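You operate a simulated robot arm through the tools that you are given. There is no shell and no other tool. Be economical: measure what you need, move in short steps, check, and stop when the job is done.

Carry out the task below with a simulated robot arm. There is one attempt and no reset: what you move stays moved.

TASK
Rub the bobbles off the grey knit with two strokes of the pumice block.
Fine: afterwards clear the block with one stroke on the tweed wrap and put it back; rub nothing else. Set down upright: pumice block.
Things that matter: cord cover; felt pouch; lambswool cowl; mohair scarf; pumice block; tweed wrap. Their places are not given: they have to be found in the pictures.

The check looks at the end state, three seconds after you hand in, the way a careful person would. Anything else that was tipped, shoved, dropped, spilled or broken makes it a failure.

THE ROBOT
A 7-joint arm with a two-finger parallel gripper, fixed in place. Base frame: the origin is at the foot of the arm, x ahead of it, y to its left, z up; the work surface is at about z = 860. Lengths are in mm, angles in degrees, forces in N, time in s.
With the tool pointing down near the work surface it reaches from about 240 to 680 mm from the base axis. Its first joint turns from -66.0 to 66.0 degrees. Payload 2.4 kg.
Tool frame: the origin (TCP) lies between the finger pads and is the grasp point; the fingertips stand 30 mm ahead of it; z points along the fingers, y is the line along which they close. The gripper opens to 94 mm. The fingers are 28 mm wide and 10 mm thick; the gripper's body (50 by 96 mm) begins 55 mm behind the TCP.
Orientation is that of the tool frame in the base frame, as [roll, pitch, yaw] about the fixed x, y, z axes, in that order (R = Rz(yaw) Ry(pitch) Rx(roll)). With the fingers straight down and closing along the base's y, the tool's x points along the base's -x, its y along +y and its z along -z.

THE INTERFACE
- The arm moves only by the tool servo_tool. Its argument "steps" is a list of rows, each a list of 3 entries, a list of its own where there are three numbers: the shift along the tool's x, y, z in cm, then the turn, a rotation vector about the tool's x, y, z in degrees, then the finger opening in cm, from 0 to 9.4. In form: [[[dx, dy, dz], [ax, ay, az], gripper], ...]. A call has 1 to 20 rows; each row is the pose to reach, as a shift and turn from the pose commanded when the call began, along the tool's axes at that moment. A row lasts 0.2 s, in which the tool goes at most 50 mm and 8.6 degrees; a call with a longer step from one row to the next is refused whole, and so is a gripper value outside its range. A pose out of reach is approached as far as the arm can. The call stops where the force on the tool passes 40 N (or 10 N more than at its start, if that is more) or the arm is blocked; 0.2 s more then pass. Each finger travels about 153 mm/s and halts on what it meets, pressing with about 40 N; the grip force reading is that of the motor and also rises with nothing between the fingers. The clock runs only during rows and for 0.2 s after the last one: add rows that repeat a pose to give the fingers time. The reply holds the time, the measured pose of the TCP, the force on the tool along the base axes, the opening and the grip force, in the units named above and with some noise, with the torque about the TCP (base axes, N m) and any sound that the robot's microphone picked up.
- Cameras (640 x 400 px; columns grow to the right, rows downward): "scene" is fixed at [27.7, 470.2, 1435.2]; the picture's right is [-0.82, -0.57, 0.00], its down [-0.37, 0.54, -0.76] and it looks along [0.43, -0.62, -0.65] (base axes); focal length 345 px, centre (320, 200). "wrist" rides on the gripper at [76, 14, -102] in the tool frame; the picture's right is [-0.18, 0.98, 0.00], its down [-0.75, -0.14, -0.64] and it looks along [-0.63, -0.12, 0.77] (tool axes); focal length 243 px, centre (320, 200).
- camera(camera): a new picture of that camera. It takes no simulated time.
- locate(camera, pixels): for up to 12 pixels [column, row] of the newest picture of that camera ("zoom" is the newest enlarged one), the place [x, y, z] in the base frame of the surface seen there, good to about 3 mm. It takes no simulated time.
- inspect(camera, box): a new picture of the part [left, top, right, bottom] of that camera's present view, enlarged. It takes no simulated time.
- job_done(): hands the job in; it is judged then, once.

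Work in short steps. Measure before you move; look again where a grasp or a placing could have gone wrong, and mend it. You have 80 turns and 38 pictures in all, those below and enlarged ones among them. Open the gripper and draw the arm clear of the work before you hand the job in, unless the task says otherwise; then end with one line.

The tools are called after "Emit:" as name(argument=value, ...) on one line, values as JSON. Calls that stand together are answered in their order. servo_tool: Moves the arm, as the interface text tells. Its arguments: {"type":"object","properties":{"steps":{"type":"array","items":{"type":"array"}}},"required":["steps"]} The other tools are called the same way: camera (camera) takes a picture; locate (camera, pixels) gives the place of the surface under pixels of a picture; inspect (camera, box) takes an enlarged picture of a part of a camera's view; job_done () hands the job in.

At the start:

```text
t: 0.0
ee_pos: [345.0, 23.6, 1147.8]
tcp_rot: [-180.0, 0.0, 180.0]
wrist_force: [-0.1, -0.6, -0.1]
torque: [0.0, 0.02, 0.02]
gripper_width: 93.9
grip_force: 0.0
```

scene: 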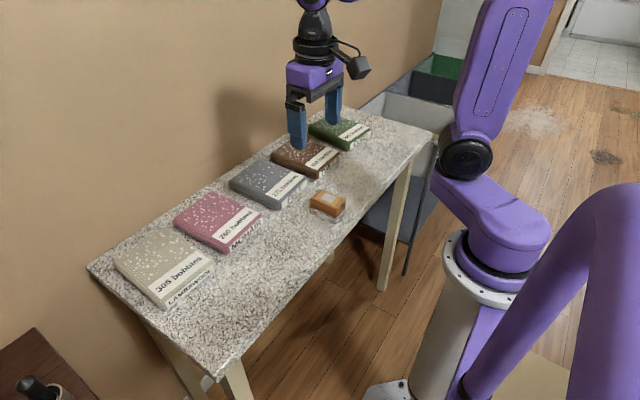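
wrist: 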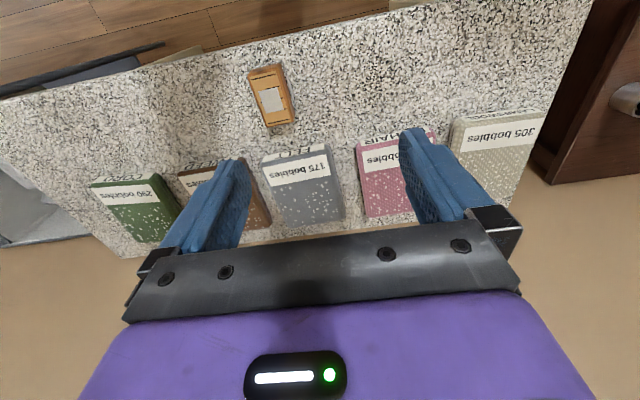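

The scene shows five knits in a row with labels and an orange-ish block near (327,203). I enlarge to read labels.

Emit:
inspect(camera="scene", box=[90, 170, 290, 310])

Emit:
inspect(camera="scene", box=[220, 100, 400, 225])

Emit:
inspect(camera="wrist", box=[80, 50, 360, 240])

```text
2.86 times, centred on (190, 240) of scene
```

zoom: 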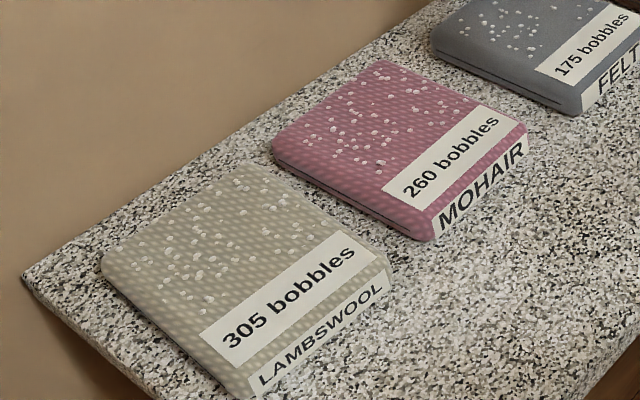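

```text
3.20 times, centred on (310, 162) of scene
```

zoom: 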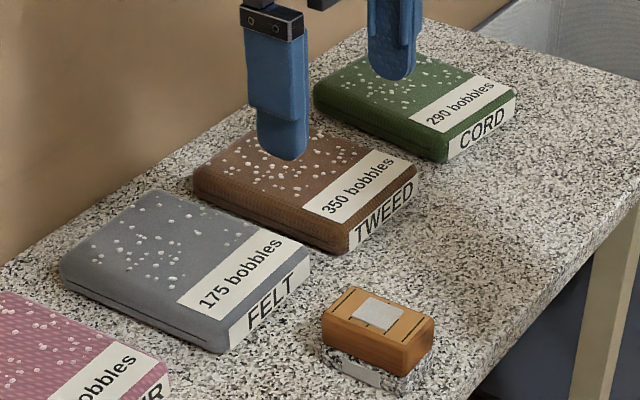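

```text
2.11 times, centred on (220, 145) of wrist
```

zoom: 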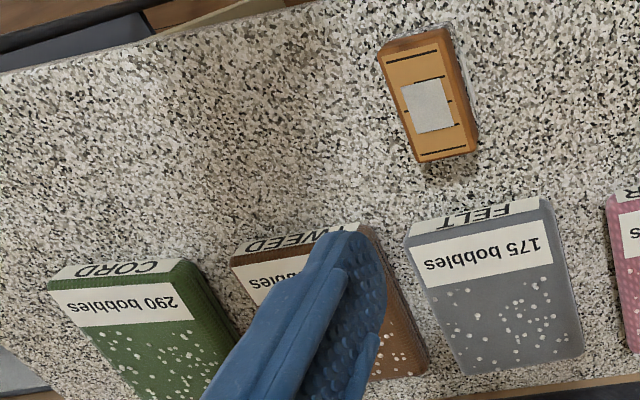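

The grey knit is FELT (175 bobbles). I locate block and felt, tweed corners in the wrist zoom.

Emit:
locate(camera="zoom", pixels=[[382, 50], [445, 32], [473, 148], [420, 159], [428, 105], [414, 250], [547, 218], [580, 352], [462, 371], [500, 300], [450, 190], [395, 345]])

Emit:
locate(camera="scene", pixels=[[322, 190], [344, 199], [335, 207], [311, 199], [332, 215], [322, 173], [340, 152], [312, 138], [272, 157], [300, 160], [304, 178], [276, 207]])

```text
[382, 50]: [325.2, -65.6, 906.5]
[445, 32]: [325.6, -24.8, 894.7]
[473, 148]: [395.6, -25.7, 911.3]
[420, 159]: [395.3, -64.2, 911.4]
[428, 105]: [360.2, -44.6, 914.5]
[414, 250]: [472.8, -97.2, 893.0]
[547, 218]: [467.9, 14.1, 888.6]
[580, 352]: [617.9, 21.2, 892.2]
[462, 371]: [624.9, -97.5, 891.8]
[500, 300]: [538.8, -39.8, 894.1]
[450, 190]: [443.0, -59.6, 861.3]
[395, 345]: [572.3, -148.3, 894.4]
```

```text
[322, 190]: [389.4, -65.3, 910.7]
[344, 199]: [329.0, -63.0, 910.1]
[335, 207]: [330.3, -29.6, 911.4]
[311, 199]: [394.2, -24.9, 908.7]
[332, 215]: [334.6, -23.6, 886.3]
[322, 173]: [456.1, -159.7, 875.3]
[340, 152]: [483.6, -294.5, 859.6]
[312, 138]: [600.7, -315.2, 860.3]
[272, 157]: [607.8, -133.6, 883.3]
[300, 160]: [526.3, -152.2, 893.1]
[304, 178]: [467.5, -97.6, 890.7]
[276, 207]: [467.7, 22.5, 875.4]
```

Block: centre ≈(361,-45), x 325–396, y -65…-25, top ≈911, axis-aligned. I move above it with the fingers open.

Emit:
servo_tool(steps=[[[-0.4, -1.7, 3], [0, 0, 0], 9.4], [[-0.8, -3.4, 6], [0, 0, 0], 9.4], [[-1.2, -5.1, 9], [0, 0, 0], 9.4], [[-1.6, -6.9, 12], [0, 0, 0], 9.4], [[-1.6, -6.9, 15], [0, 0, 0], 9.4], [[-1.6, -6.9, 17.5], [0, 0, 0], 9.4], [[-1.6, -6.9, 17.5], [0, 0, 0], 9.4]])

Emit:
camera(camera="wrist")

```text
t: 1.6
ee_pos: [360.4, -44.2, 971.5]
tcp_rot: [180.0, 0.0, -179.9]
wrist_force: [-0.7, -0.2, -0.3]
torque: [-0.02, -0.02, -0.03]
gripper_width: 93.9
grip_force: 0.1
```

```text
32 pictures are left
```

wrist: 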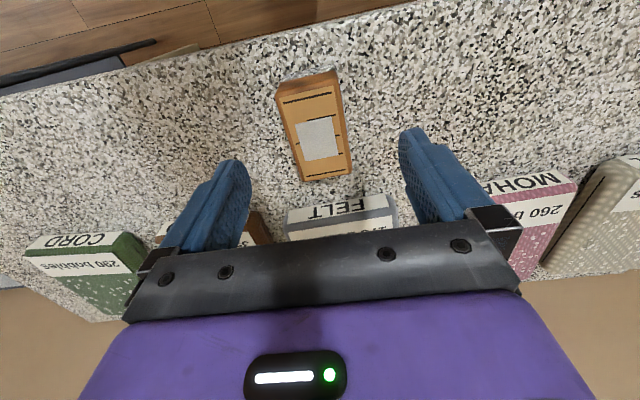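

The block lies centred between the fingers; I check its corners, and the tweed and cord corners for later.

Emit:
locate(camera="wrist", pixels=[[279, 84], [335, 72], [350, 173], [304, 180], [345, 130], [293, 140], [318, 140], [300, 165], [340, 90]])

```text
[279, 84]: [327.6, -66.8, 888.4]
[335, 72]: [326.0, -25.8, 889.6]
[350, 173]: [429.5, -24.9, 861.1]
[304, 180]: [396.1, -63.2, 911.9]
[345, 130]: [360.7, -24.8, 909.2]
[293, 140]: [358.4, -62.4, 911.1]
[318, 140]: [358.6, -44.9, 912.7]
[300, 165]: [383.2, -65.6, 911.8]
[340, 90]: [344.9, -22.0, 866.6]
```

Confirmed. Descend to z≈905 and close the fingers.

Emit:
servo_tool(steps=[[[0, -0.05, 2], [0, 0, 0], 9.4], [[0, -0.05, 4], [0, 0, 0], 9.4], [[0, -0.05, 5.5], [0, 0, 0], 9.4], [[0, -0.05, 6.6], [0, 0, 0], 9.4], [[0, -0.05, 6.6], [0, 0, 0], 9.4], [[0, -0.05, 6.6], [0, 0, 0], 7], [[0, -0.05, 6.6], [0, 0, 0], 5], [[0, -0.05, 6.6], [0, 0, 0], 3.5], [[0, -0.05, 6.6], [0, 0, 0], 3.5]])

```text
t: 3.6
ee_pos: [360.7, -44.0, 904.6]
tcp_rot: [-180.0, 0.0, -180.0]
wrist_force: [-0.7, -0.4, 0.5]
torque: [0.01, 0.04, 0.03]
gripper_width: 48.0
grip_force: 40.4
```

Gripped at 48 mm, 40 N. Lift straight up and look.

Emit:
servo_tool(steps=[[[0, 0, -1], [0, 0, 0], 3.5], [[0, 0, -3], [0, 0, 0], 3.5], [[0, 0, -5], [0, 0, 0], 3.5], [[0, 0, -7], [0, 0, 0], 3.5], [[0, 0, -8], [0, 0, 0], 3.5], [[0, 0, -8], [0, 0, 0], 3.5]])

Emit:
camera(camera="scene")

```text
t: 5.0
ee_pos: [360.5, -45.5, 986.7]
tcp_rot: [-180.0, 0.1, 180.0]
wrist_force: [-0.2, 0.0, 0.0]
torque: [0.01, 0.01, 0.0]
gripper_width: 34.9
grip_force: 0.0
```

```text
31 pictures are left
```

scene: 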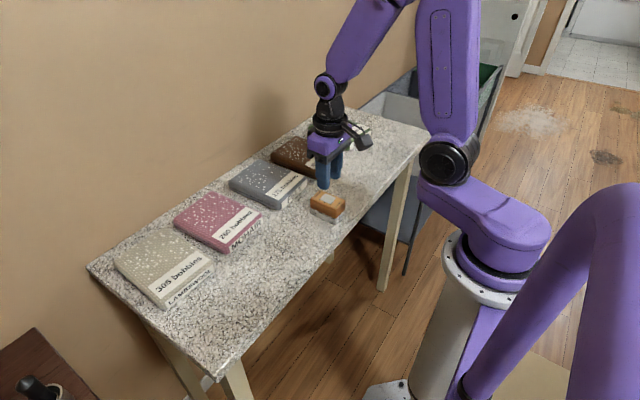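

The grip slipped: fingers are empty at 35 mm. I look closely at the block.

Emit:
inspect(camera="scene", box=[280, 170, 376, 230])

Emit:
camera(camera="wrist")

```text
6.67 times, centred on (328, 200) of scene
```

zoom: 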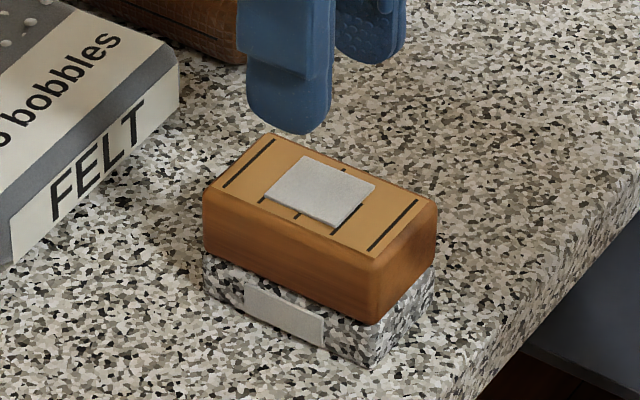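

```text
29 pictures are left
```

wrist: 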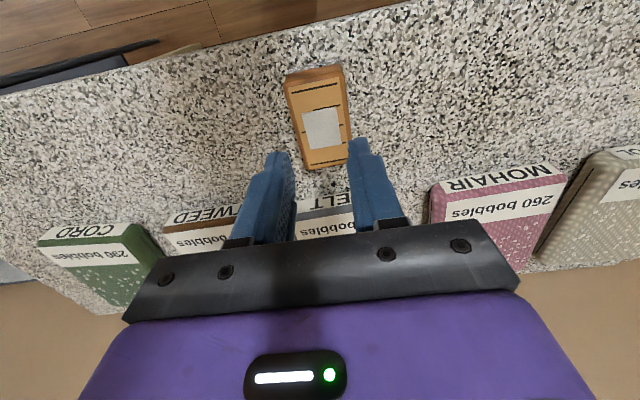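

The block is upright still. I measure the wood and pumice side faces to see why it slipped.

Emit:
locate(camera="zoom", pixels=[[212, 205], [290, 270], [360, 300], [215, 275], [280, 325], [310, 325], [365, 350], [375, 262], [270, 137], [432, 205], [405, 260], [400, 320]])

Emit:
locate(camera="wrist", pixels=[[287, 82], [340, 70], [346, 157], [308, 167], [322, 128], [291, 110], [297, 145], [344, 110]])

```text
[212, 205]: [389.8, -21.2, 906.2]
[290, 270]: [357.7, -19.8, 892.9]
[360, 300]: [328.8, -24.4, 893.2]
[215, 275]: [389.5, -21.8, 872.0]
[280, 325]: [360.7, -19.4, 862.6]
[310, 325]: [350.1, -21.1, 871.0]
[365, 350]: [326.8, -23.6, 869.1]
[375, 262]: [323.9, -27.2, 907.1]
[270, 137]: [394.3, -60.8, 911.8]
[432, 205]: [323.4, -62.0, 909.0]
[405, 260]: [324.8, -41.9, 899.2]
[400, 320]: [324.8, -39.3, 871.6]
```

```text
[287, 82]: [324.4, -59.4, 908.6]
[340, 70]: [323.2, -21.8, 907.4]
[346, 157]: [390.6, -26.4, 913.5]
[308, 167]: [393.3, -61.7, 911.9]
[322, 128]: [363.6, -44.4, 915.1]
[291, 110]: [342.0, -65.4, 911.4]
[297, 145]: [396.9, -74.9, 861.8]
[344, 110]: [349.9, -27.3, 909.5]
```

The block hasn't moved (x 324–395, y -67…-21, width ≈47), so it was gripped but slid out. I retry deeper (z≈895), with a firmer close command.

Emit:
servo_tool(steps=[[[0, 0, 0], [0, 0, 0], 9.0], [[0, 0.1, 1], [0, 0, 0], 9.0], [[0, 0.1, 4], [0, 0, 0], 9.0], [[0, 0.1, 6], [0, 0, 0], 9.0], [[0, 0.1, 8], [0, 0, 0], 9.0], [[0, 0.1, 9.1], [0, 0, 0], 9.0], [[0, 0.1, 9.1], [0, 0, 0], 9.0], [[0, 0.1, 9.1], [0, 0, 0], 6], [[0, 0.1, 9.1], [0, 0, 0], 4], [[0, 0.1, 9.1], [0, 0, 0], 2], [[0, 0.1, 9.1], [0, 0, 0], 0], [[0, 0.1, 9.1], [0, 0, 0], 0], [[0, 0.1, 9.1], [0, 0, 0], 0]])

Emit:
servo_tool(steps=[[[0, 0, -0.2], [0, 0, 0], 0], [[0, 0, -0.5], [0, 0, 0], 0], [[0, 0, -0.8], [0, 0, 0], 0], [[0, 0, -1.0], [0, 0, 0], 0], [[0, 0, -1.0], [0, 0, 0], 0]])

Emit:
inspect(camera="scene", box=[280, 170, 376, 230])

```text
t: 7.8
ee_pos: [359.3, -44.1, 895.9]
tcp_rot: [180.0, -0.1, -180.0]
wrist_force: [-0.4, 0.1, 0.0]
torque: [0.01, 0.03, 0.01]
gripper_width: 47.6
grip_force: 39.3
```

```text
t: 9.0
ee_pos: [360.5, -44.4, 905.7]
tcp_rot: [-179.9, 0.0, 180.0]
wrist_force: [0.3, 0.6, -0.6]
torque: [0.0, 0.0, 0.04]
gripper_width: 47.9
grip_force: 40.1
```

```text
6.67 times, centred on (328, 200) of scene
```

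zoom: 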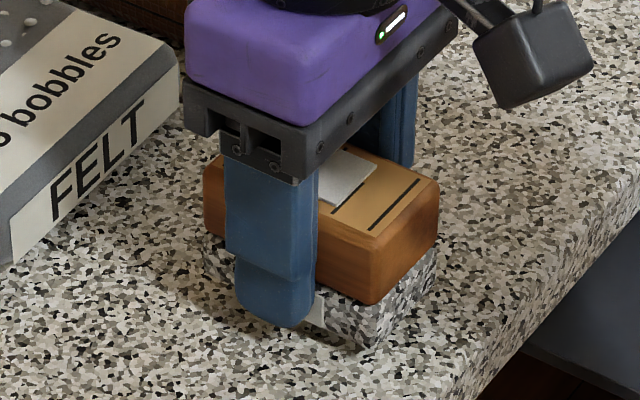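

Unclear whether the block came up; I measure the top surface height.

Emit:
locate(camera="zoom", pixels=[[390, 200], [350, 180], [360, 230], [405, 260], [400, 320], [370, 340], [345, 320]])

```text
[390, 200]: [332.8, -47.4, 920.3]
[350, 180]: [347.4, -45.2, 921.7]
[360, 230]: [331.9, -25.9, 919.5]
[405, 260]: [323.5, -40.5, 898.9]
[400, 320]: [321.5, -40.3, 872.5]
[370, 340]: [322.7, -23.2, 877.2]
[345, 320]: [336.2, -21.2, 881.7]
```

Top is now at ≈920: the block is held (10 mm up), bottom ≈36 mm below the TCP. Lift slowly, then carry over the felt's far side lane.

Emit:
servo_tool(steps=[[[0, 0, -0.6], [0, 0, 0], 0], [[0, 0, -1.4], [0, 0, 0], 0], [[0, 0, -2.4], [0, 0, 0], 0], [[0, 0, -3.4], [0, 0, 0], 0], [[0, 0, -4.4], [0, 0, 0], 0], [[0, 0, -5.4], [0, 0, 0], 0], [[0, 0, -6.0], [0, 0, 0], 0], [[-1, -0.2, -6.0], [0, 0, 0], 0], [[-3, -0.5, -6.0], [0, 0, 0], 0], [[-5, -1, -6.0], [0, 0, 0], 0], [[-7, -1.4, -6.0], [0, 0, 0], 0], [[-9, -1.8, -6.0], [0, 0, 0], 0], [[-11, -2.2, -6.0], [0, 0, 0], 0], [[-13, -2.6, -6.0], [0, 0, 0], 0], [[-15, -2.6, -6.0], [0, 0, 0], 0], [[-17, -2.6, -6.0], [0, 0, 0], 0], [[-18, -2.6, -6.0], [0, 0, 0], 0], [[-18.5, -2.6, -6.0], [0, 0, 0], 0], [[-18.5, -2.6, -6.0], [0, 0, 0], 0]])

Emit:
inspect(camera="scene", box=[200, 100, 360, 220])

Emit:
camera(camera="wrist")

```text
t: 13.0
ee_pos: [545.0, -69.6, 965.9]
tcp_rot: [180.0, 0.0, -180.0]
wrist_force: [0.0, -0.3, -0.8]
torque: [-0.02, -0.03, -0.01]
gripper_width: 47.9
grip_force: 39.8
```

```text
3.33 times, centred on (280, 160) of scene
```

zoom: 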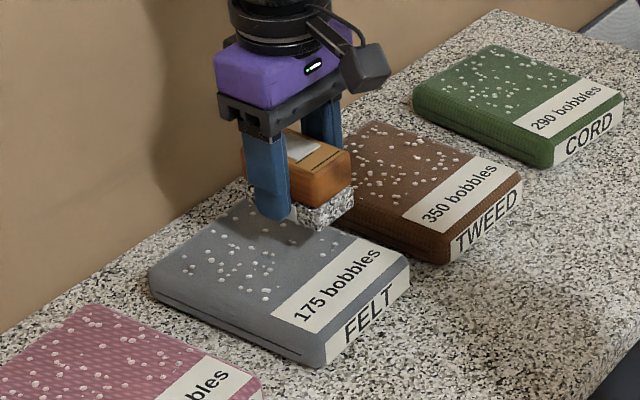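

```text
26 pictures are left
```

wrist: 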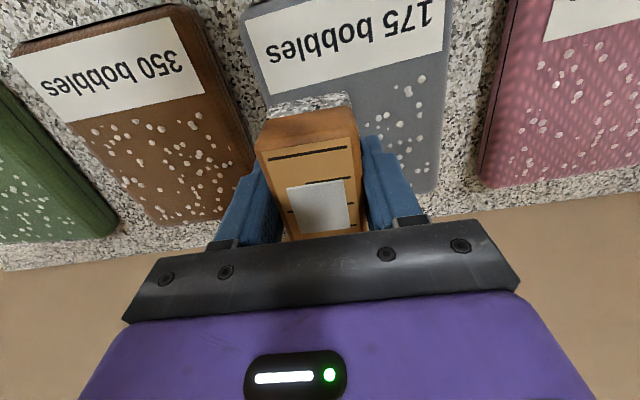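

Held well. I measure the felt and tweed corners precisely.

Emit:
locate(camera="zoom", pixels=[[155, 272], [318, 350], [405, 262], [272, 312], [385, 248], [312, 318], [240, 240], [372, 125], [518, 182], [452, 250], [404, 217], [492, 162]])

Emit:
locate(camera="wrist", pixels=[[20, 50], [180, 10], [205, 92], [72, 120], [252, 160], [155, 215], [180, 150], [95, 130], [222, 190], [440, 60], [434, 188], [405, 185]])

```text
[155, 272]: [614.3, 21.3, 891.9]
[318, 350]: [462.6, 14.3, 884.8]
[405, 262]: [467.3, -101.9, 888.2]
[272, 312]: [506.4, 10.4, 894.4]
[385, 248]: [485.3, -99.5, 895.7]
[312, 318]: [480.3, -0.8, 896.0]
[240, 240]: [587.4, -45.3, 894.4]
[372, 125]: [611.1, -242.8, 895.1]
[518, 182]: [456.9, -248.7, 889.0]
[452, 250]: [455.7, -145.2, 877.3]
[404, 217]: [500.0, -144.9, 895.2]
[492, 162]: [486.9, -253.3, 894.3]
```

```text
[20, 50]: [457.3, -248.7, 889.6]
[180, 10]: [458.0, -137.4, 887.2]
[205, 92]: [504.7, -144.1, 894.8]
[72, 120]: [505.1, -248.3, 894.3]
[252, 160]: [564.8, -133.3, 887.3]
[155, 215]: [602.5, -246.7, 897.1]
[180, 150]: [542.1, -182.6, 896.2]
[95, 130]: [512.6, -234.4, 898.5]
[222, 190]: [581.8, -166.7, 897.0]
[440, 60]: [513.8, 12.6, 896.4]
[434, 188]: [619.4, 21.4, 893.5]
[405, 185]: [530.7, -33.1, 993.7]
```

Felt: x 465–620, y -101…18, top ≈895. Lower gently toward contact (TCP ≈932).

Emit:
servo_tool(steps=[[[0, 0, 1], [0, 0, 0], 0], [[0, 0, 2], [0, 0, 0], 0], [[0, 0, 2.6], [0, 0, 0], 0], [[0, 0, 3.0], [0, 0, 0], 0], [[0, 0, 3.2], [0, 0, 0], 0], [[0, 0, 3.3], [0, 0, 0], 0], [[0, 0, 3.3], [0, 0, 0], 0]])

```text
t: 14.6
ee_pos: [544.6, -70.8, 931.0]
tcp_rot: [-180.0, 0.0, -180.0]
wrist_force: [-0.5, 0.0, -0.4]
torque: [0.04, -0.04, -0.02]
gripper_width: 47.4
grip_force: 39.5
```

No contact yet; 1 mm steps down.

Emit:
servo_tool(steps=[[[0, 0, 0.05], [0, 0, 0], 0], [[0, 0, 0.1], [0, 0, 0], 0], [[0, 0, 0.15], [0, 0, 0], 0], [[0, 0, 0.15], [0, 0, 0], 0]])

```text
t: 15.6
ee_pos: [544.8, -70.1, 931.0]
tcp_rot: [180.0, 0.0, -180.0]
wrist_force: [0.3, 0.4, -1.3]
torque: [-0.06, 0.0, 0.01]
gripper_width: 47.4
grip_force: 39.9
```

Slight force maybe; one more millimetre or so.

Emit:
servo_tool(steps=[[[0, 0, 0.05], [0, 0, 0], 0], [[0, 0, 0.1], [0, 0, 0], 0], [[0, 0, 0.15], [0, 0, 0], 0], [[0, 0, 0.15], [0, 0, 0], 0]])

```text
t: 16.6
ee_pos: [544.9, -70.7, 929.1]
tcp_rot: [179.9, 0.0, 180.0]
wrist_force: [0.1, -0.1, 2.0]
torque: [0.02, 0.09, 0.0]
gripper_width: 47.7
grip_force: 39.9
```

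Contact beginning (+2 N). Another 1.5 mm.

Emit:
servo_tool(steps=[[[0, 0, 0.05], [0, 0, 0], 0], [[0, 0, 0.1], [0, 0, 0], 0], [[0, 0, 0.15], [0, 0, 0], 0], [[0, 0, 0.15], [0, 0, 0], 0]])

```text
t: 17.6
ee_pos: [545.0, -71.1, 929.2]
tcp_rot: [180.0, 0.2, 180.0]
wrist_force: [-6.1, 0.1, 31.9]
torque: [0.06, 0.7, -0.01]
gripper_width: 47.4
grip_force: 40.3
```

Stiff contact (32 N). Ease off 1 mm to about 10 N.

Emit:
servo_tool(steps=[[[0, 0, -0.05], [0, 0, 0], 0], [[0, 0, -0.1], [0, 0, 0], 0]])

```text
t: 18.2
ee_pos: [545.8, -71.5, 928.8]
tcp_rot: [180.0, 0.2, 180.0]
wrist_force: [-1.4, -1.7, 24.1]
torque: [-0.01, 0.16, 0.0]
gripper_width: 47.6
grip_force: 39.7
```

Still 24 N; ease off 1.3 mm more.

Emit:
servo_tool(steps=[[[0, 0, -0.07], [0, 0, 0], 0], [[0, 0, -0.13], [0, 0, 0], 0]])

```text
t: 18.8
ee_pos: [545.3, -70.0, 929.7]
tcp_rot: [-180.0, 0.0, -179.9]
wrist_force: [3.3, -1.2, 6.8]
torque: [-0.05, -0.38, -0.05]
gripper_width: 47.3
grip_force: 39.9
```

About 7 N: good. Stroke one, +y by 64 mm.

Emit:
servo_tool(steps=[[[0, 0.4, 0], [0, 0, 0], 0], [[0, 1.2, 0], [0, 0, 0], 0], [[0, 2.0, 0], [0, 0, 0], 0], [[0, 2.8, 0], [0, 0, 0], 0], [[0, 3.6, 0], [0, 0, 0], 0], [[0, 4.4, 0], [0, 0, 0], 0], [[0, 5.2, 0], [0, 0, 0], 0], [[0, 6.0, 0], [0, 0, 0], 0], [[0, 6.4, 0], [0, 0, 0], 0]])

```text
t: 20.8
ee_pos: [545.6, -5.4, 930.3]
tcp_rot: [179.9, 0.0, 179.9]
wrist_force: [-0.2, -0.8, -0.5]
torque: [0.0, -0.03, -0.02]
gripper_width: 47.6
grip_force: 40.6
```

Force at the end reads ~0. Lift and look at the effect on the bobbles.

Emit:
servo_tool(steps=[[[0, 0, -0.5], [0, 0, 0], 0], [[0, 0, -1.5], [0, 0, 0], 0], [[0, 0, -2.5], [0, 0, 0], 0], [[0, 0, -3.5], [0, 0, 0], 0], [[0, 0, -3.5], [0, 0, 0], 0]])

Emit:
inspect(camera="scene", box=[200, 100, 360, 220])

Emit:
camera(camera="wrist")

```text
t: 22.0
ee_pos: [545.5, -6.3, 965.5]
tcp_rot: [-179.9, 0.0, -179.9]
wrist_force: [0.0, -1.0, -0.7]
torque: [0.0, 0.0, -0.02]
gripper_width: 47.6
grip_force: 39.6
```

```text
3.33 times, centred on (280, 160) of scene
```

zoom: 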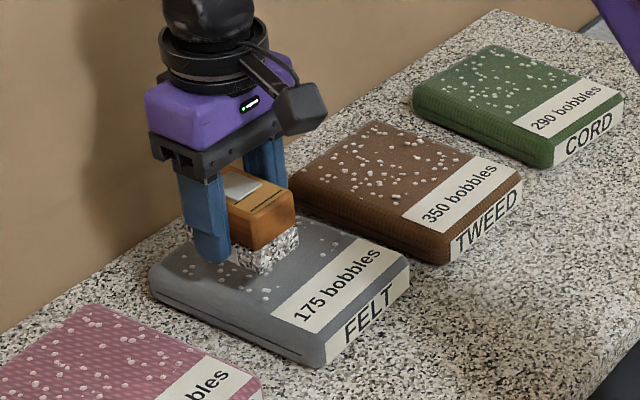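

```text
24 pictures are left
```

wrist: 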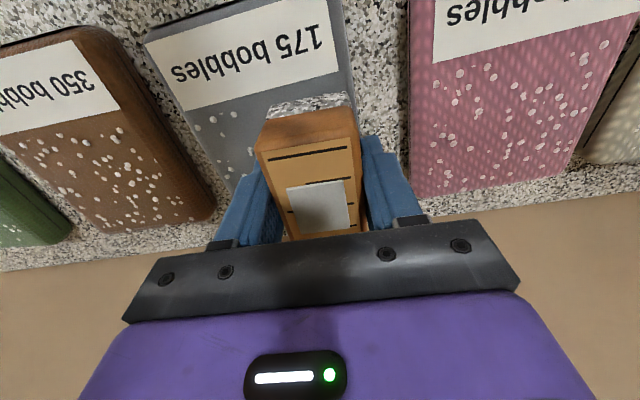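

The block hides the area; raise it and look again.

Emit:
servo_tool(steps=[[[0.5, 0, -1], [0, 0, 0], 0], [[2, 0, -3], [0, 0, 0], 0], [[4, 0, -5], [0, 0, 0], 0], [[6, 0, -7], [0, 0, 0], 0], [[8, 0, -9], [0, 0, 0], 0], [[9, 0, -10], [0, 0, 0], 0], [[9, 0, -10], [0, 0, 0], 0]])

Emit:
inspect(camera="scene", box=[210, 130, 322, 215])

Emit:
camera(camera="wrist")

```text
t: 23.6
ee_pos: [455.2, -5.5, 1065.4]
tcp_rot: [179.9, 0.1, 180.0]
wrist_force: [0.0, -0.2, -1.0]
torque: [0.02, -0.01, 0.0]
gripper_width: 47.4
grip_force: 40.0
```

```text
4.71 times, centred on (266, 172) of scene
```

zoom: 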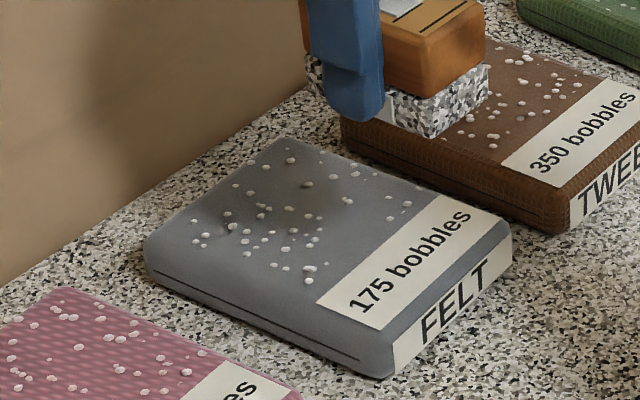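

```text
22 pictures are left
```

wrist: 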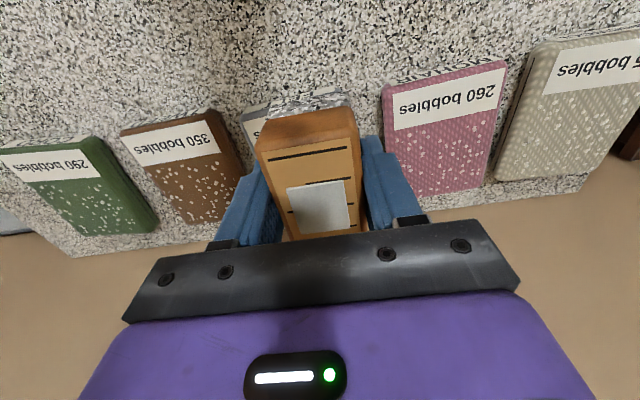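

The bobbles look unchanged and contact faded to 0 N, with no sound, so that pass probably didn't press. I go to the second lane (x≈580) at the -y start and will press with a firmer, verified force.

Emit:
servo_tool(steps=[[[-1, -0.5, 0], [0, 0, 0], 0], [[-3, -1.5, 1], [0, 0, 0], 0], [[-5, -2.5, 3], [0, 0, 0], 0], [[-7, -3.5, 5], [0, 0, 0], 0], [[-9, -4.5, 7], [0, 0, 0], 0], [[-11, -5.5, 9], [0, 0, 0], 0], [[-12, -6.2, 10], [0, 0, 0], 0], [[-12.5, -6.45, 11], [0, 0, 0], 0], [[-12.5, -6.45, 12], [0, 0, 0], 0], [[-12.5, -6.45, 12.8], [0, 0, 0], 0], [[-12.5, -6.45, 13.3], [0, 0, 0], 0], [[-12.5, -6.45, 13.3], [0, 0, 0], 0]])

Emit:
inspect(camera="scene", box=[220, 130, 316, 190])

```text
t: 26.2
ee_pos: [580.7, -70.9, 931.8]
tcp_rot: [-180.0, -0.1, 179.9]
wrist_force: [0.3, 0.0, -1.4]
torque: [0.01, 0.0, 0.02]
gripper_width: 47.1
grip_force: 39.5
```

```text
6.67 times, centred on (268, 160) of scene
```

zoom: 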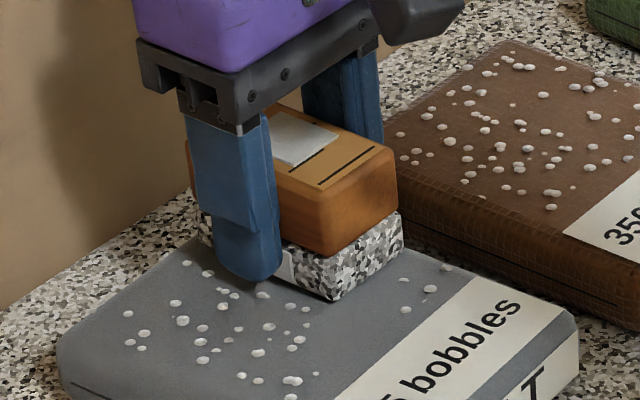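

Hovering just above. Step down to contact.

Emit:
servo_tool(steps=[[[0, 0, 0.05], [0, 0, 0], 0], [[0, 0, 0.1], [0, 0, 0], 0], [[0, 0, 0.15], [0, 0, 0], 0], [[0, 0, 0.2], [0, 0, 0], 0], [[0, 0, 0.2], [0, 0, 0], 0]])

```text
t: 27.4
ee_pos: [579.2, -70.8, 930.9]
tcp_rot: [180.0, 0.0, 180.0]
wrist_force: [-0.8, -0.1, -0.5]
torque: [-0.01, -0.02, -0.01]
gripper_width: 47.5
grip_force: 39.7
```

Emit:
servo_tool(steps=[[[0, 0, 0.05], [0, 0, 0], 0], [[0, 0, 0.1], [0, 0, 0], 0], [[0, 0, 0.15], [0, 0, 0], 0], [[0, 0, 0.15], [0, 0, 0], 0]])

```text
t: 28.4
ee_pos: [579.3, -71.2, 929.4]
tcp_rot: [179.9, 0.1, -180.0]
wrist_force: [-2.5, -0.5, 8.6]
torque: [0.0, 0.03, 0.01]
gripper_width: 47.6
grip_force: 39.5
```

8.6 N contact. Press 0.4 mm more and begin the stroke, reading force midway while staying in contact.

Emit:
servo_tool(steps=[[[0, 0, 0.04], [0, 0, 0], 0], [[0, 0.4, 0.04], [0, 0, 0], 0], [[0, 1.2, 0.05], [0, 0, 0], 0], [[0, 2.0, 0.05], [0, 0, 0], 0]])

```text
t: 29.4
ee_pos: [580.7, -51.6, 928.5]
tcp_rot: [180.0, 0.2, 179.9]
wrist_force: [0.8, -5.9, 18.3]
torque: [-0.1, 0.04, 0.06]
gripper_width: 47.5
grip_force: 40.4
```

Firm sliding contact (18 N, friction 6 N). Finish the stroke at this height.

Emit:
servo_tool(steps=[[[0, 0.8, 0], [0, 0, 0], 0], [[0, 1.6, 0], [0, 0, 0], 0], [[0, 2.4, 0], [0, 0, 0], 0], [[0, 3.2, 0], [0, 0, 0], 0], [[0, 4.0, 0], [0, 0, 0], 0], [[0, 4.4, 0], [0, 0, 0], 0]])

```text
t: 30.8
ee_pos: [579.8, -6.1, 927.8]
tcp_rot: [-180.0, 0.1, 180.0]
wrist_force: [0.2, -7.0, 24.3]
torque: [-0.11, -0.25, -0.02]
gripper_width: 47.5
grip_force: 39.9
```

Contact held throughout (24 N at the end). Lift, back off and look.

Emit:
servo_tool(steps=[[[0, 0, -0.5], [0, 0, 0], 0], [[0, 0, -1.5], [0, 0, 0], 0], [[0.5, 0, -3], [0, 0, 0], 0], [[2, 0, -5], [0, 0, 0], 0], [[4, 0, -7], [0, 0, 0], 0], [[6, 0, -9], [0, 0, 0], 0], [[8, 0, -11], [0, 0, 0], 0], [[10, 0, -13], [0, 0, 0], 0], [[12, 0, -13.5], [0, 0, 0], 0], [[12.5, 0, -13.5], [0, 0, 0], 0], [[12.5, 0, -13.5], [0, 0, 0], 0]])

Emit:
inspect(camera="scene", box=[210, 130, 322, 215])

```text
t: 33.2
ee_pos: [455.9, -7.1, 1062.2]
tcp_rot: [180.0, 0.1, -180.0]
wrist_force: [0.2, 0.2, -0.2]
torque: [0.0, -0.02, 0.01]
gripper_width: 47.4
grip_force: 39.9
```

```text
4.71 times, centred on (266, 172) of scene
```

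zoom: 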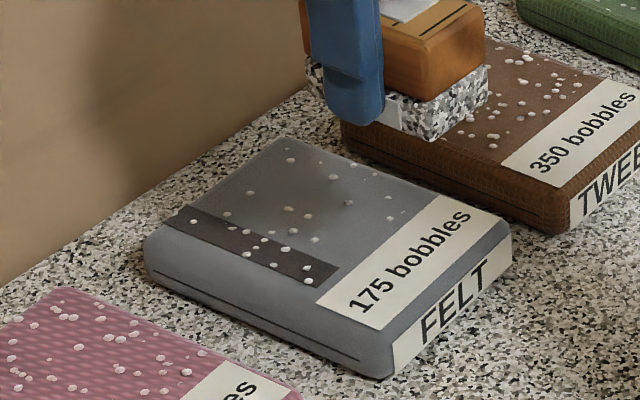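

Half the bobbles are gone, plus a dark band: exactly one stroke registered (the first feather-light pass didn't count). I check the band and that the felt did not shift.

Emit:
locate(camera="zoom", pixels=[[182, 212], [165, 225], [338, 270], [320, 288], [148, 240], [392, 372], [508, 228], [278, 142], [347, 203]])

Emit:
inspect(camera="scene", box=[234, 160, 290, 195])

```text
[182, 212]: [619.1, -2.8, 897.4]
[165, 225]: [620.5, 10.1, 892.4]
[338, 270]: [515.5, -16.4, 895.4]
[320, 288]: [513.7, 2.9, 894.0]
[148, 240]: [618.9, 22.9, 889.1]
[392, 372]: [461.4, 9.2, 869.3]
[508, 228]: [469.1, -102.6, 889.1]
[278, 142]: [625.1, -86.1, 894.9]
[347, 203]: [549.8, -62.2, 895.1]
```

```text
11.43 times, centred on (262, 178) of scene
```

zoom: 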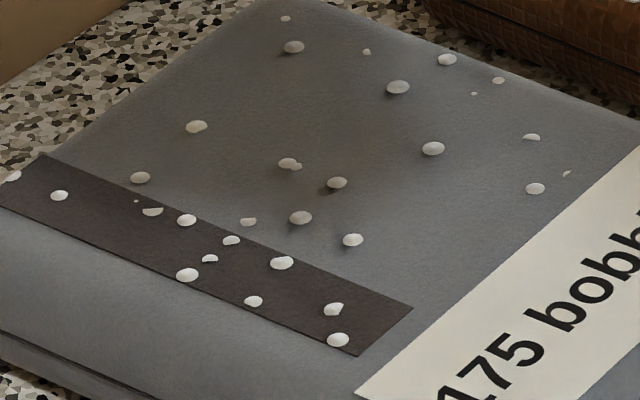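

Felt hasn't moved. Go for the second stroke in lane x≈560, hovering first at z≈931.5.

Emit:
servo_tool(steps=[[[-1, -0.5, 0], [0, 0, 0], 0], [[-3, -1.5, 1], [0, 0, 0], 0], [[-5, -2.5, 3], [0, 0, 0], 0], [[-7, -3.5, 5], [0, 0, 0], 0], [[-9, -4.5, 7], [0, 0, 0], 0], [[-10, -5.5, 9], [0, 0, 0], 0], [[-10.4, -6.2, 10], [0, 0, 0], 0], [[-10.4, -6.4, 11], [0, 0, 0], 0], [[-10.4, -6.4, 12], [0, 0, 0], 0], [[-10.4, -6.4, 12.7], [0, 0, 0], 0], [[-10.4, -6.4, 13.05], [0, 0, 0], 0], [[-10.4, -6.4, 13.05], [0, 0, 0], 0]])

Emit:
servo_tool(steps=[[[0, 0, 0.05], [0, 0, 0], 0], [[0, 0, 0.1], [0, 0, 0], 0], [[0, 0, 0.1], [0, 0, 0], 0]])

```text
t: 35.8
ee_pos: [558.5, -70.6, 932.7]
tcp_rot: [-180.0, 0.0, -180.0]
wrist_force: [-0.8, -0.8, -0.6]
torque: [0.0, 0.0, 0.03]
gripper_width: 47.7
grip_force: 40.1
```

```text
t: 36.6
ee_pos: [559.9, -71.0, 932.4]
tcp_rot: [179.9, 0.0, 180.0]
wrist_force: [-0.1, -0.2, -1.4]
torque: [-0.01, -0.02, 0.02]
gripper_width: 47.4
grip_force: 39.7
```

Emit:
servo_tool(steps=[[[0, 0, 0.05], [0, 0, 0], 0], [[0, 0, 0.1], [0, 0, 0], 0], [[0, 0, 0.15], [0, 0, 0], 0], [[0, 0, 0.2], [0, 0, 0], 0], [[0, 0, 0.2], [0, 0, 0], 0]])

```text
t: 37.8
ee_pos: [559.9, -70.0, 928.0]
tcp_rot: [180.0, 0.0, -180.0]
wrist_force: [-0.2, -0.1, -0.4]
torque: [0.01, 0.01, -0.02]
gripper_width: 47.6
grip_force: 39.7
```

Not yet touching; continue in small steps.

Emit:
servo_tool(steps=[[[0, 0, 0.05], [0, 0, 0], 0], [[0, 0, 0.1], [0, 0, 0], 0], [[0, 0, 0.15], [0, 0, 0], 0], [[0, 0, 0.15], [0, 0, 0], 0]])

```text
t: 38.8
ee_pos: [559.4, -70.7, 927.9]
tcp_rot: [180.0, 0.1, 180.0]
wrist_force: [-1.6, -0.5, 10.4]
torque: [0.05, 0.02, 0.0]
gripper_width: 47.3
grip_force: 39.9
```

Contact at 10 N. Press slightly more and stroke.

Emit:
servo_tool(steps=[[[0, 0, 0.04], [0, 0, 0], 0], [[0, 0.4, 0.04], [0, 0, 0], 0], [[0, 1.2, 0.04], [0, 0, 0], 0], [[0, 2.0, 0.05], [0, 0, 0], 0], [[0, 2.8, 0.05], [0, 0, 0], 0], [[0, 3.6, 0.05], [0, 0, 0], 0], [[0, 4.4, 0.05], [0, 0, 0], 0], [[0, 5.2, 0.05], [0, 0, 0], 0], [[0, 6.0, 0.05], [0, 0, 0], 0], [[0, 6.4, 0.05], [0, 0, 0], 0]])

```text
t: 41.0
ee_pos: [558.9, -5.7, 928.2]
tcp_rot: [180.0, 0.2, -180.0]
wrist_force: [0.2, -8.0, 27.3]
torque: [-0.11, -0.21, -0.02]
gripper_width: 47.9
grip_force: 39.8
```

Contact held (27 N at the end). Lift, back off and look.

Emit:
servo_tool(steps=[[[0, 0, -0.5], [0, 0, 0], 0], [[0, 0, -1.5], [0, 0, 0], 0], [[0.5, 0, -3], [0, 0, 0], 0], [[2, 0, -5], [0, 0, 0], 0], [[4, 0, -7], [0, 0, 0], 0], [[6, 0, -9], [0, 0, 0], 0], [[8, 0, -11], [0, 0, 0], 0], [[9.5, 0, -13], [0, 0, 0], 0], [[10.4, 0, -13.5], [0, 0, 0], 0], [[10.4, 0, -13.5], [0, 0, 0], 0]])

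Emit:
inspect(camera="scene", box=[210, 130, 322, 215])

```text
t: 43.2
ee_pos: [455.2, -7.5, 1063.8]
tcp_rot: [-179.9, 0.1, -180.0]
wrist_force: [-0.2, -0.1, -1.7]
torque: [0.01, -0.02, -0.01]
gripper_width: 47.7
grip_force: 39.9
```

```text
4.71 times, centred on (266, 172) of scene
```

zoom: 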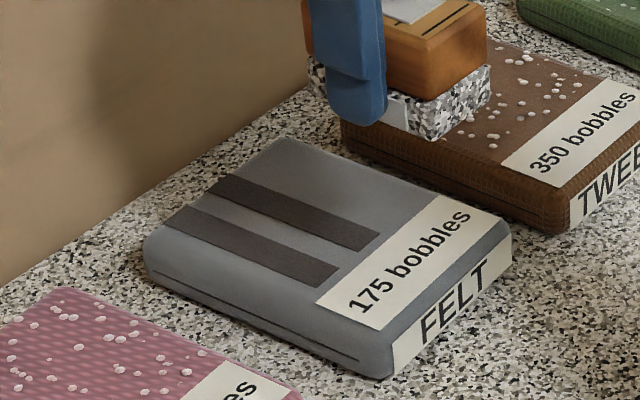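

Felt is clean with two stroke marks. Now carry the block over the tweed wrap (x≈545, y≈-164), hovering at z≈935.

Emit:
servo_tool(steps=[[[-0.5, -1, 0], [0, 0, 0], 0], [[-2, -3, 0], [0, 0, 0], 0], [[-3.5, -5, 0], [0, 0, 0], 0], [[-5, -7, 0], [0, 0, 0], 0], [[-6, -9, 1], [0, 0, 0], 0], [[-7, -11, 2], [0, 0, 0], 0], [[-8, -13, 4], [0, 0, 0], 0], [[-9, -15, 6], [0, 0, 0], 0], [[-9, -15.65, 8], [0, 0, 0], 0], [[-9, -15.65, 10], [0, 0, 0], 0], [[-9, -15.65, 11.5], [0, 0, 0], 0], [[-9, -15.65, 12.5], [0, 0, 0], 0], [[-9, -15.65, 12.9], [0, 0, 0], 0], [[-9, -15.65, 12.9], [0, 0, 0], 0]])

Emit:
inspect(camera="scene", box=[240, 110, 352, 190])

```text
t: 46.2
ee_pos: [545.8, -163.7, 934.0]
tcp_rot: [180.0, 0.0, 180.0]
wrist_force: [0.2, -0.6, -0.4]
torque: [0.02, 0.02, 0.0]
gripper_width: 47.6
grip_force: 40.1
```

```text
5.00 times, centred on (296, 150) of scene
```

zoom: 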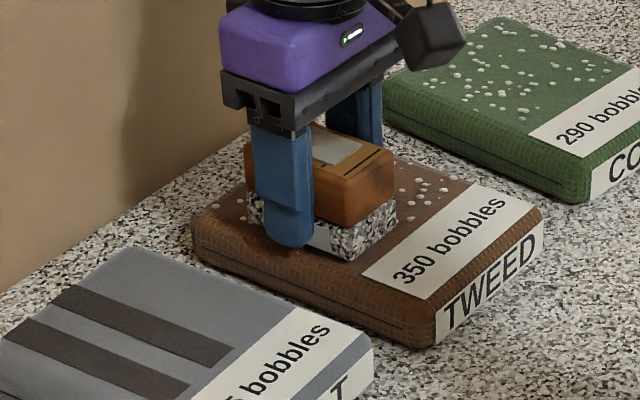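

Well placed above the tweed. Step down to contact.

Emit:
servo_tool(steps=[[[0, 0, 0.1], [0, 0, 0], 0], [[0, 0, 0.2], [0, 0, 0], 0], [[0, 0, 0.3], [0, 0, 0], 0], [[0, 0, 0.4], [0, 0, 0], 0], [[0, 0, 0.4], [0, 0, 0], 0]])

```text
t: 47.4
ee_pos: [544.9, -161.8, 928.0]
tcp_rot: [179.9, 0.0, 180.0]
wrist_force: [-0.5, -0.3, -1.3]
torque: [0.02, -0.03, 0.0]
gripper_width: 47.8
grip_force: 39.8
```

Emit:
servo_tool(steps=[[[0, 0, 0.05], [0, 0, 0], 0], [[0, 0, 0.1], [0, 0, 0], 0], [[0, 0, 0.15], [0, 0, 0], 0], [[0, 0, 0.15], [0, 0, 0], 0]])

```text
t: 48.4
ee_pos: [545.0, -161.8, 928.0]
tcp_rot: [-180.0, 0.1, 180.0]
wrist_force: [-0.7, -0.3, 4.4]
torque: [0.06, -0.15, 0.07]
gripper_width: 47.6
grip_force: 40.2
```

Contact at 4 N; press 0.6 mm more.

Emit:
servo_tool(steps=[[[0, 0, 0.03], [0, 0, 0], 0], [[0, 0, 0.06], [0, 0, 0], 0]])

```text
t: 49.0
ee_pos: [546.6, -162.6, 928.8]
tcp_rot: [-180.0, 0.1, 180.0]
wrist_force: [-4.8, 2.0, 16.9]
torque: [0.07, 0.0, 0.01]
gripper_width: 47.8
grip_force: 39.6
```

17 N. One stroke along -y, 62 mm.

Emit:
servo_tool(steps=[[[0, -0.4, 0], [0, 0, 0], 0], [[0, -1.2, 0.01], [0, 0, 0], 0], [[0, -2.0, 0.01], [0, 0, 0], 0], [[0, -2.8, 0.01], [0, 0, 0], 0], [[0, -3.6, 0.02], [0, 0, 0], 0], [[0, -4.4, 0.02], [0, 0, 0], 0], [[0, -5.2, 0.02], [0, 0, 0], 0], [[0, -5.8, 0.02], [0, 0, 0], 0], [[0, -6.2, 0.02], [0, 0, 0], 0]])

```text
t: 51.0
ee_pos: [545.4, -224.3, 927.8]
tcp_rot: [180.0, 0.1, -180.0]
wrist_force: [0.4, 8.5, 27.3]
torque: [0.15, -0.1, 0.01]
gripper_width: 47.4
grip_force: 40.4
```

Firm contact to the end. Lift and bring the block back toward its home, then look.

Emit:
servo_tool(steps=[[[0, 0, -0.5], [0, 0, 0], 0], [[0, 0, -1.5], [0, 0, 0], 0], [[0, 0, -3], [0, 0, 0], 0], [[0, 0, -5], [0, 0, 0], 0], [[2, 1.5, -6], [0, 0, 0], 0], [[4, 3.5, -6], [0, 0, 0], 0], [[6, 5.5, -6], [0, 0, 0], 0], [[8, 7.5, -6], [0, 0, 0], 0], [[10, 9.5, -6], [0, 0, 0], 0], [[12, 11.5, -6], [0, 0, 0], 0], [[14, 13.5, -6], [0, 0, 0], 0], [[16, 15.5, -6], [0, 0, 0], 0], [[17.5, 17, -6], [0, 0, 0], 0], [[18.5, 17.8, -6], [0, 0, 0], 0], [[18.5, 17.95, -6], [0, 0, 0], 0], [[18.5, 17.95, -6], [0, 0, 0], 0]])

Emit:
inspect(camera="scene", box=[220, 110, 380, 210])

```text
t: 54.4
ee_pos: [361.5, -44.6, 987.2]
tcp_rot: [180.0, -0.1, -179.9]
wrist_force: [-0.2, -0.4, 0.1]
torque: [-0.02, 0.0, 0.02]
gripper_width: 47.7
grip_force: 40.7
```

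```text
4.00 times, centred on (300, 160) of scene
```

zoom: 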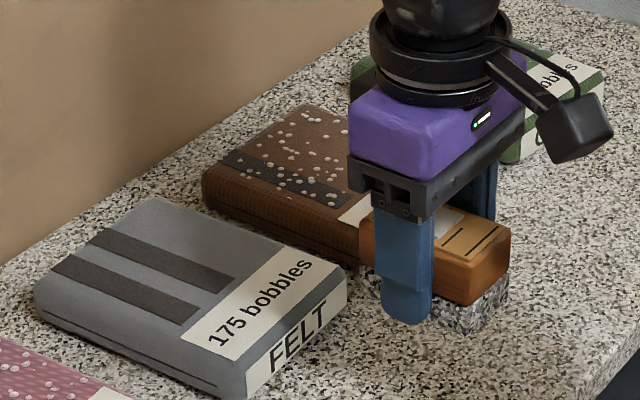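

The tweed shows one band. Lower the block over its original spot to z≈897.

Emit:
servo_tool(steps=[[[0.1, 0.05, 1.5], [0, 0, 0], 0], [[0.1, 0.05, 3.5], [0, 0, 0], 0], [[0.1, 0.05, 5.5], [0, 0, 0], 0], [[0.1, 0.05, 7], [0, 0, 0], 0], [[0.1, 0.05, 8], [0, 0, 0], 0], [[0.1, 0.05, 8.7], [0, 0, 0], 0], [[0.1, 0.05, 9.0], [0, 0, 0], 0], [[0.1, 0.05, 9.0], [0, 0, 0], 0]])

Emit:
servo_tool(steps=[[[0, 0, 0.05], [0, 0, 0], 0], [[0, 0, 0.1], [0, 0, 0], 0], [[0, 0, 0.15], [0, 0, 0], 0], [[0, 0, 0.15], [0, 0, 0], 0]])

```text
t: 56.2
ee_pos: [360.1, -44.6, 896.9]
tcp_rot: [179.9, 0.1, -179.9]
wrist_force: [-0.1, 0.0, -1.2]
torque: [-0.05, -0.02, -0.03]
gripper_width: 47.5
grip_force: 39.8
```

```text
t: 57.2
ee_pos: [358.8, -46.3, 895.6]
tcp_rot: [180.0, 0.0, -180.0]
wrist_force: [0.0, 0.5, -0.5]
torque: [0.02, -0.02, 0.02]
gripper_width: 47.7
grip_force: 40.3
```

Emit:
servo_tool(steps=[[[0, 0, 0.05], [0, 0, 0], 0], [[0, 0, 0.1], [0, 0, 0], 0], [[0, 0, 0.1], [0, 0, 0], 0]])

Emit:
servo_tool(steps=[[[0, 0, 0.05], [0, 0, 0], 0], [[0, 0, 0.1], [0, 0, 0], 0], [[0, 0, 0.1], [0, 0, 0], 0]])

```text
t: 58.0
ee_pos: [360.2, -45.3, 894.8]
tcp_rot: [180.0, 0.0, -180.0]
wrist_force: [-0.4, 0.1, 0.4]
torque: [-0.02, -0.03, -0.01]
gripper_width: 47.4
grip_force: 40.0
```

```text
t: 58.8
ee_pos: [359.2, -44.1, 894.7]
tcp_rot: [179.9, 0.2, 180.0]
wrist_force: [-0.5, 1.2, 17.2]
torque: [0.05, -0.04, 0.03]
gripper_width: 47.6
grip_force: 40.4
```

Block is on the table (17 N). Ease up 0.7 mm, open slowly and rise.

Emit:
servo_tool(steps=[[[0, 0, -0.07], [0, 0, 0], 0], [[0, 0, -0.07], [0, 0, 0], 5], [[0, 0, -0.07], [0, 0, 0], 6], [[0, 0, -0.07], [0, 0, 0], 8], [[0, 0, -0.07], [0, 0, 0], 9], [[0, 0, -0.07], [0, 0, 0], 9], [[0, 0, -1.5], [0, 0, 0], 9], [[0, 0, -4], [0, 0, 0], 9], [[0, 0, -7], [0, 0, 0], 9], [[0, 0, -10], [0, 0, 0], 9], [[0, 0, -14], [0, 0, 0], 9], [[0, 0, -18], [0, 0, 0], 9], [[0, 0, -22], [0, 0, 0], 9], [[0, 0, -25], [0, 0, 0], 9], [[0, 0, -25], [0, 0, 0], 9]])

Emit:
camera(camera="scene")

Emit:
camera(camera="wrist")

Emit:
inspect(camera="scene", box=[280, 170, 376, 230])

```text
t: 62.0
ee_pos: [358.4, -43.4, 1144.4]
tcp_rot: [-180.0, 0.0, -180.0]
wrist_force: [1.0, -0.3, 0.9]
torque: [0.0, 0.05, 0.0]
gripper_width: 90.2
grip_force: 0.1
```

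```text
15 pictures are left
```

scene: 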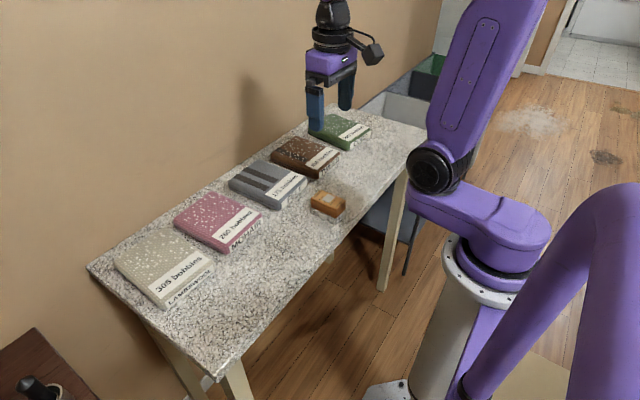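

```text
14 pictures are left
```

wrist: 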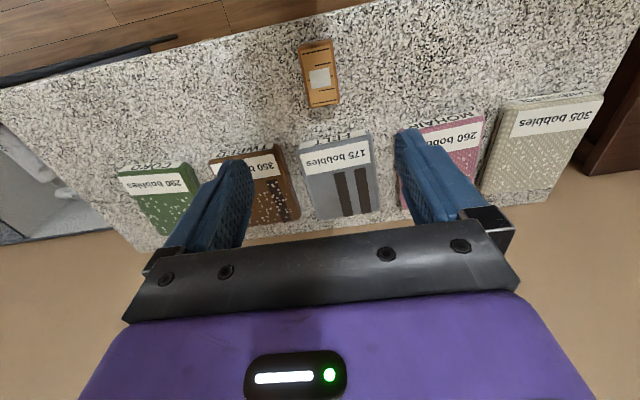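

```text
6.67 times, centred on (328, 200) of scene
```

zoom: 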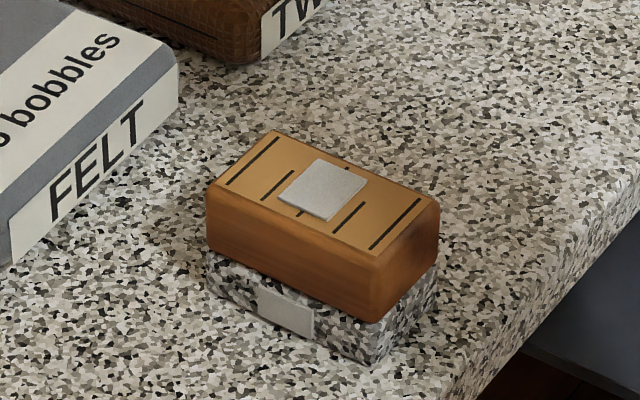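

The block stands upright in its original spot. The felt is clean with two stroke marks, the tweed has one, and nothing else has changed, so I hand in.

Emit:
job_done()

```text
The job is handed in.
```

I rubbed the bobbles off the grey felt pouch with two strokes that registered, cleared the block with one stroke on the tweed wrap, and put it back upright within a few millimetres of where it stood. Before those, one pass over the felt was too light to register: it removed no bobbles and left no mark. My first grip on the block also slipped, without moving it.
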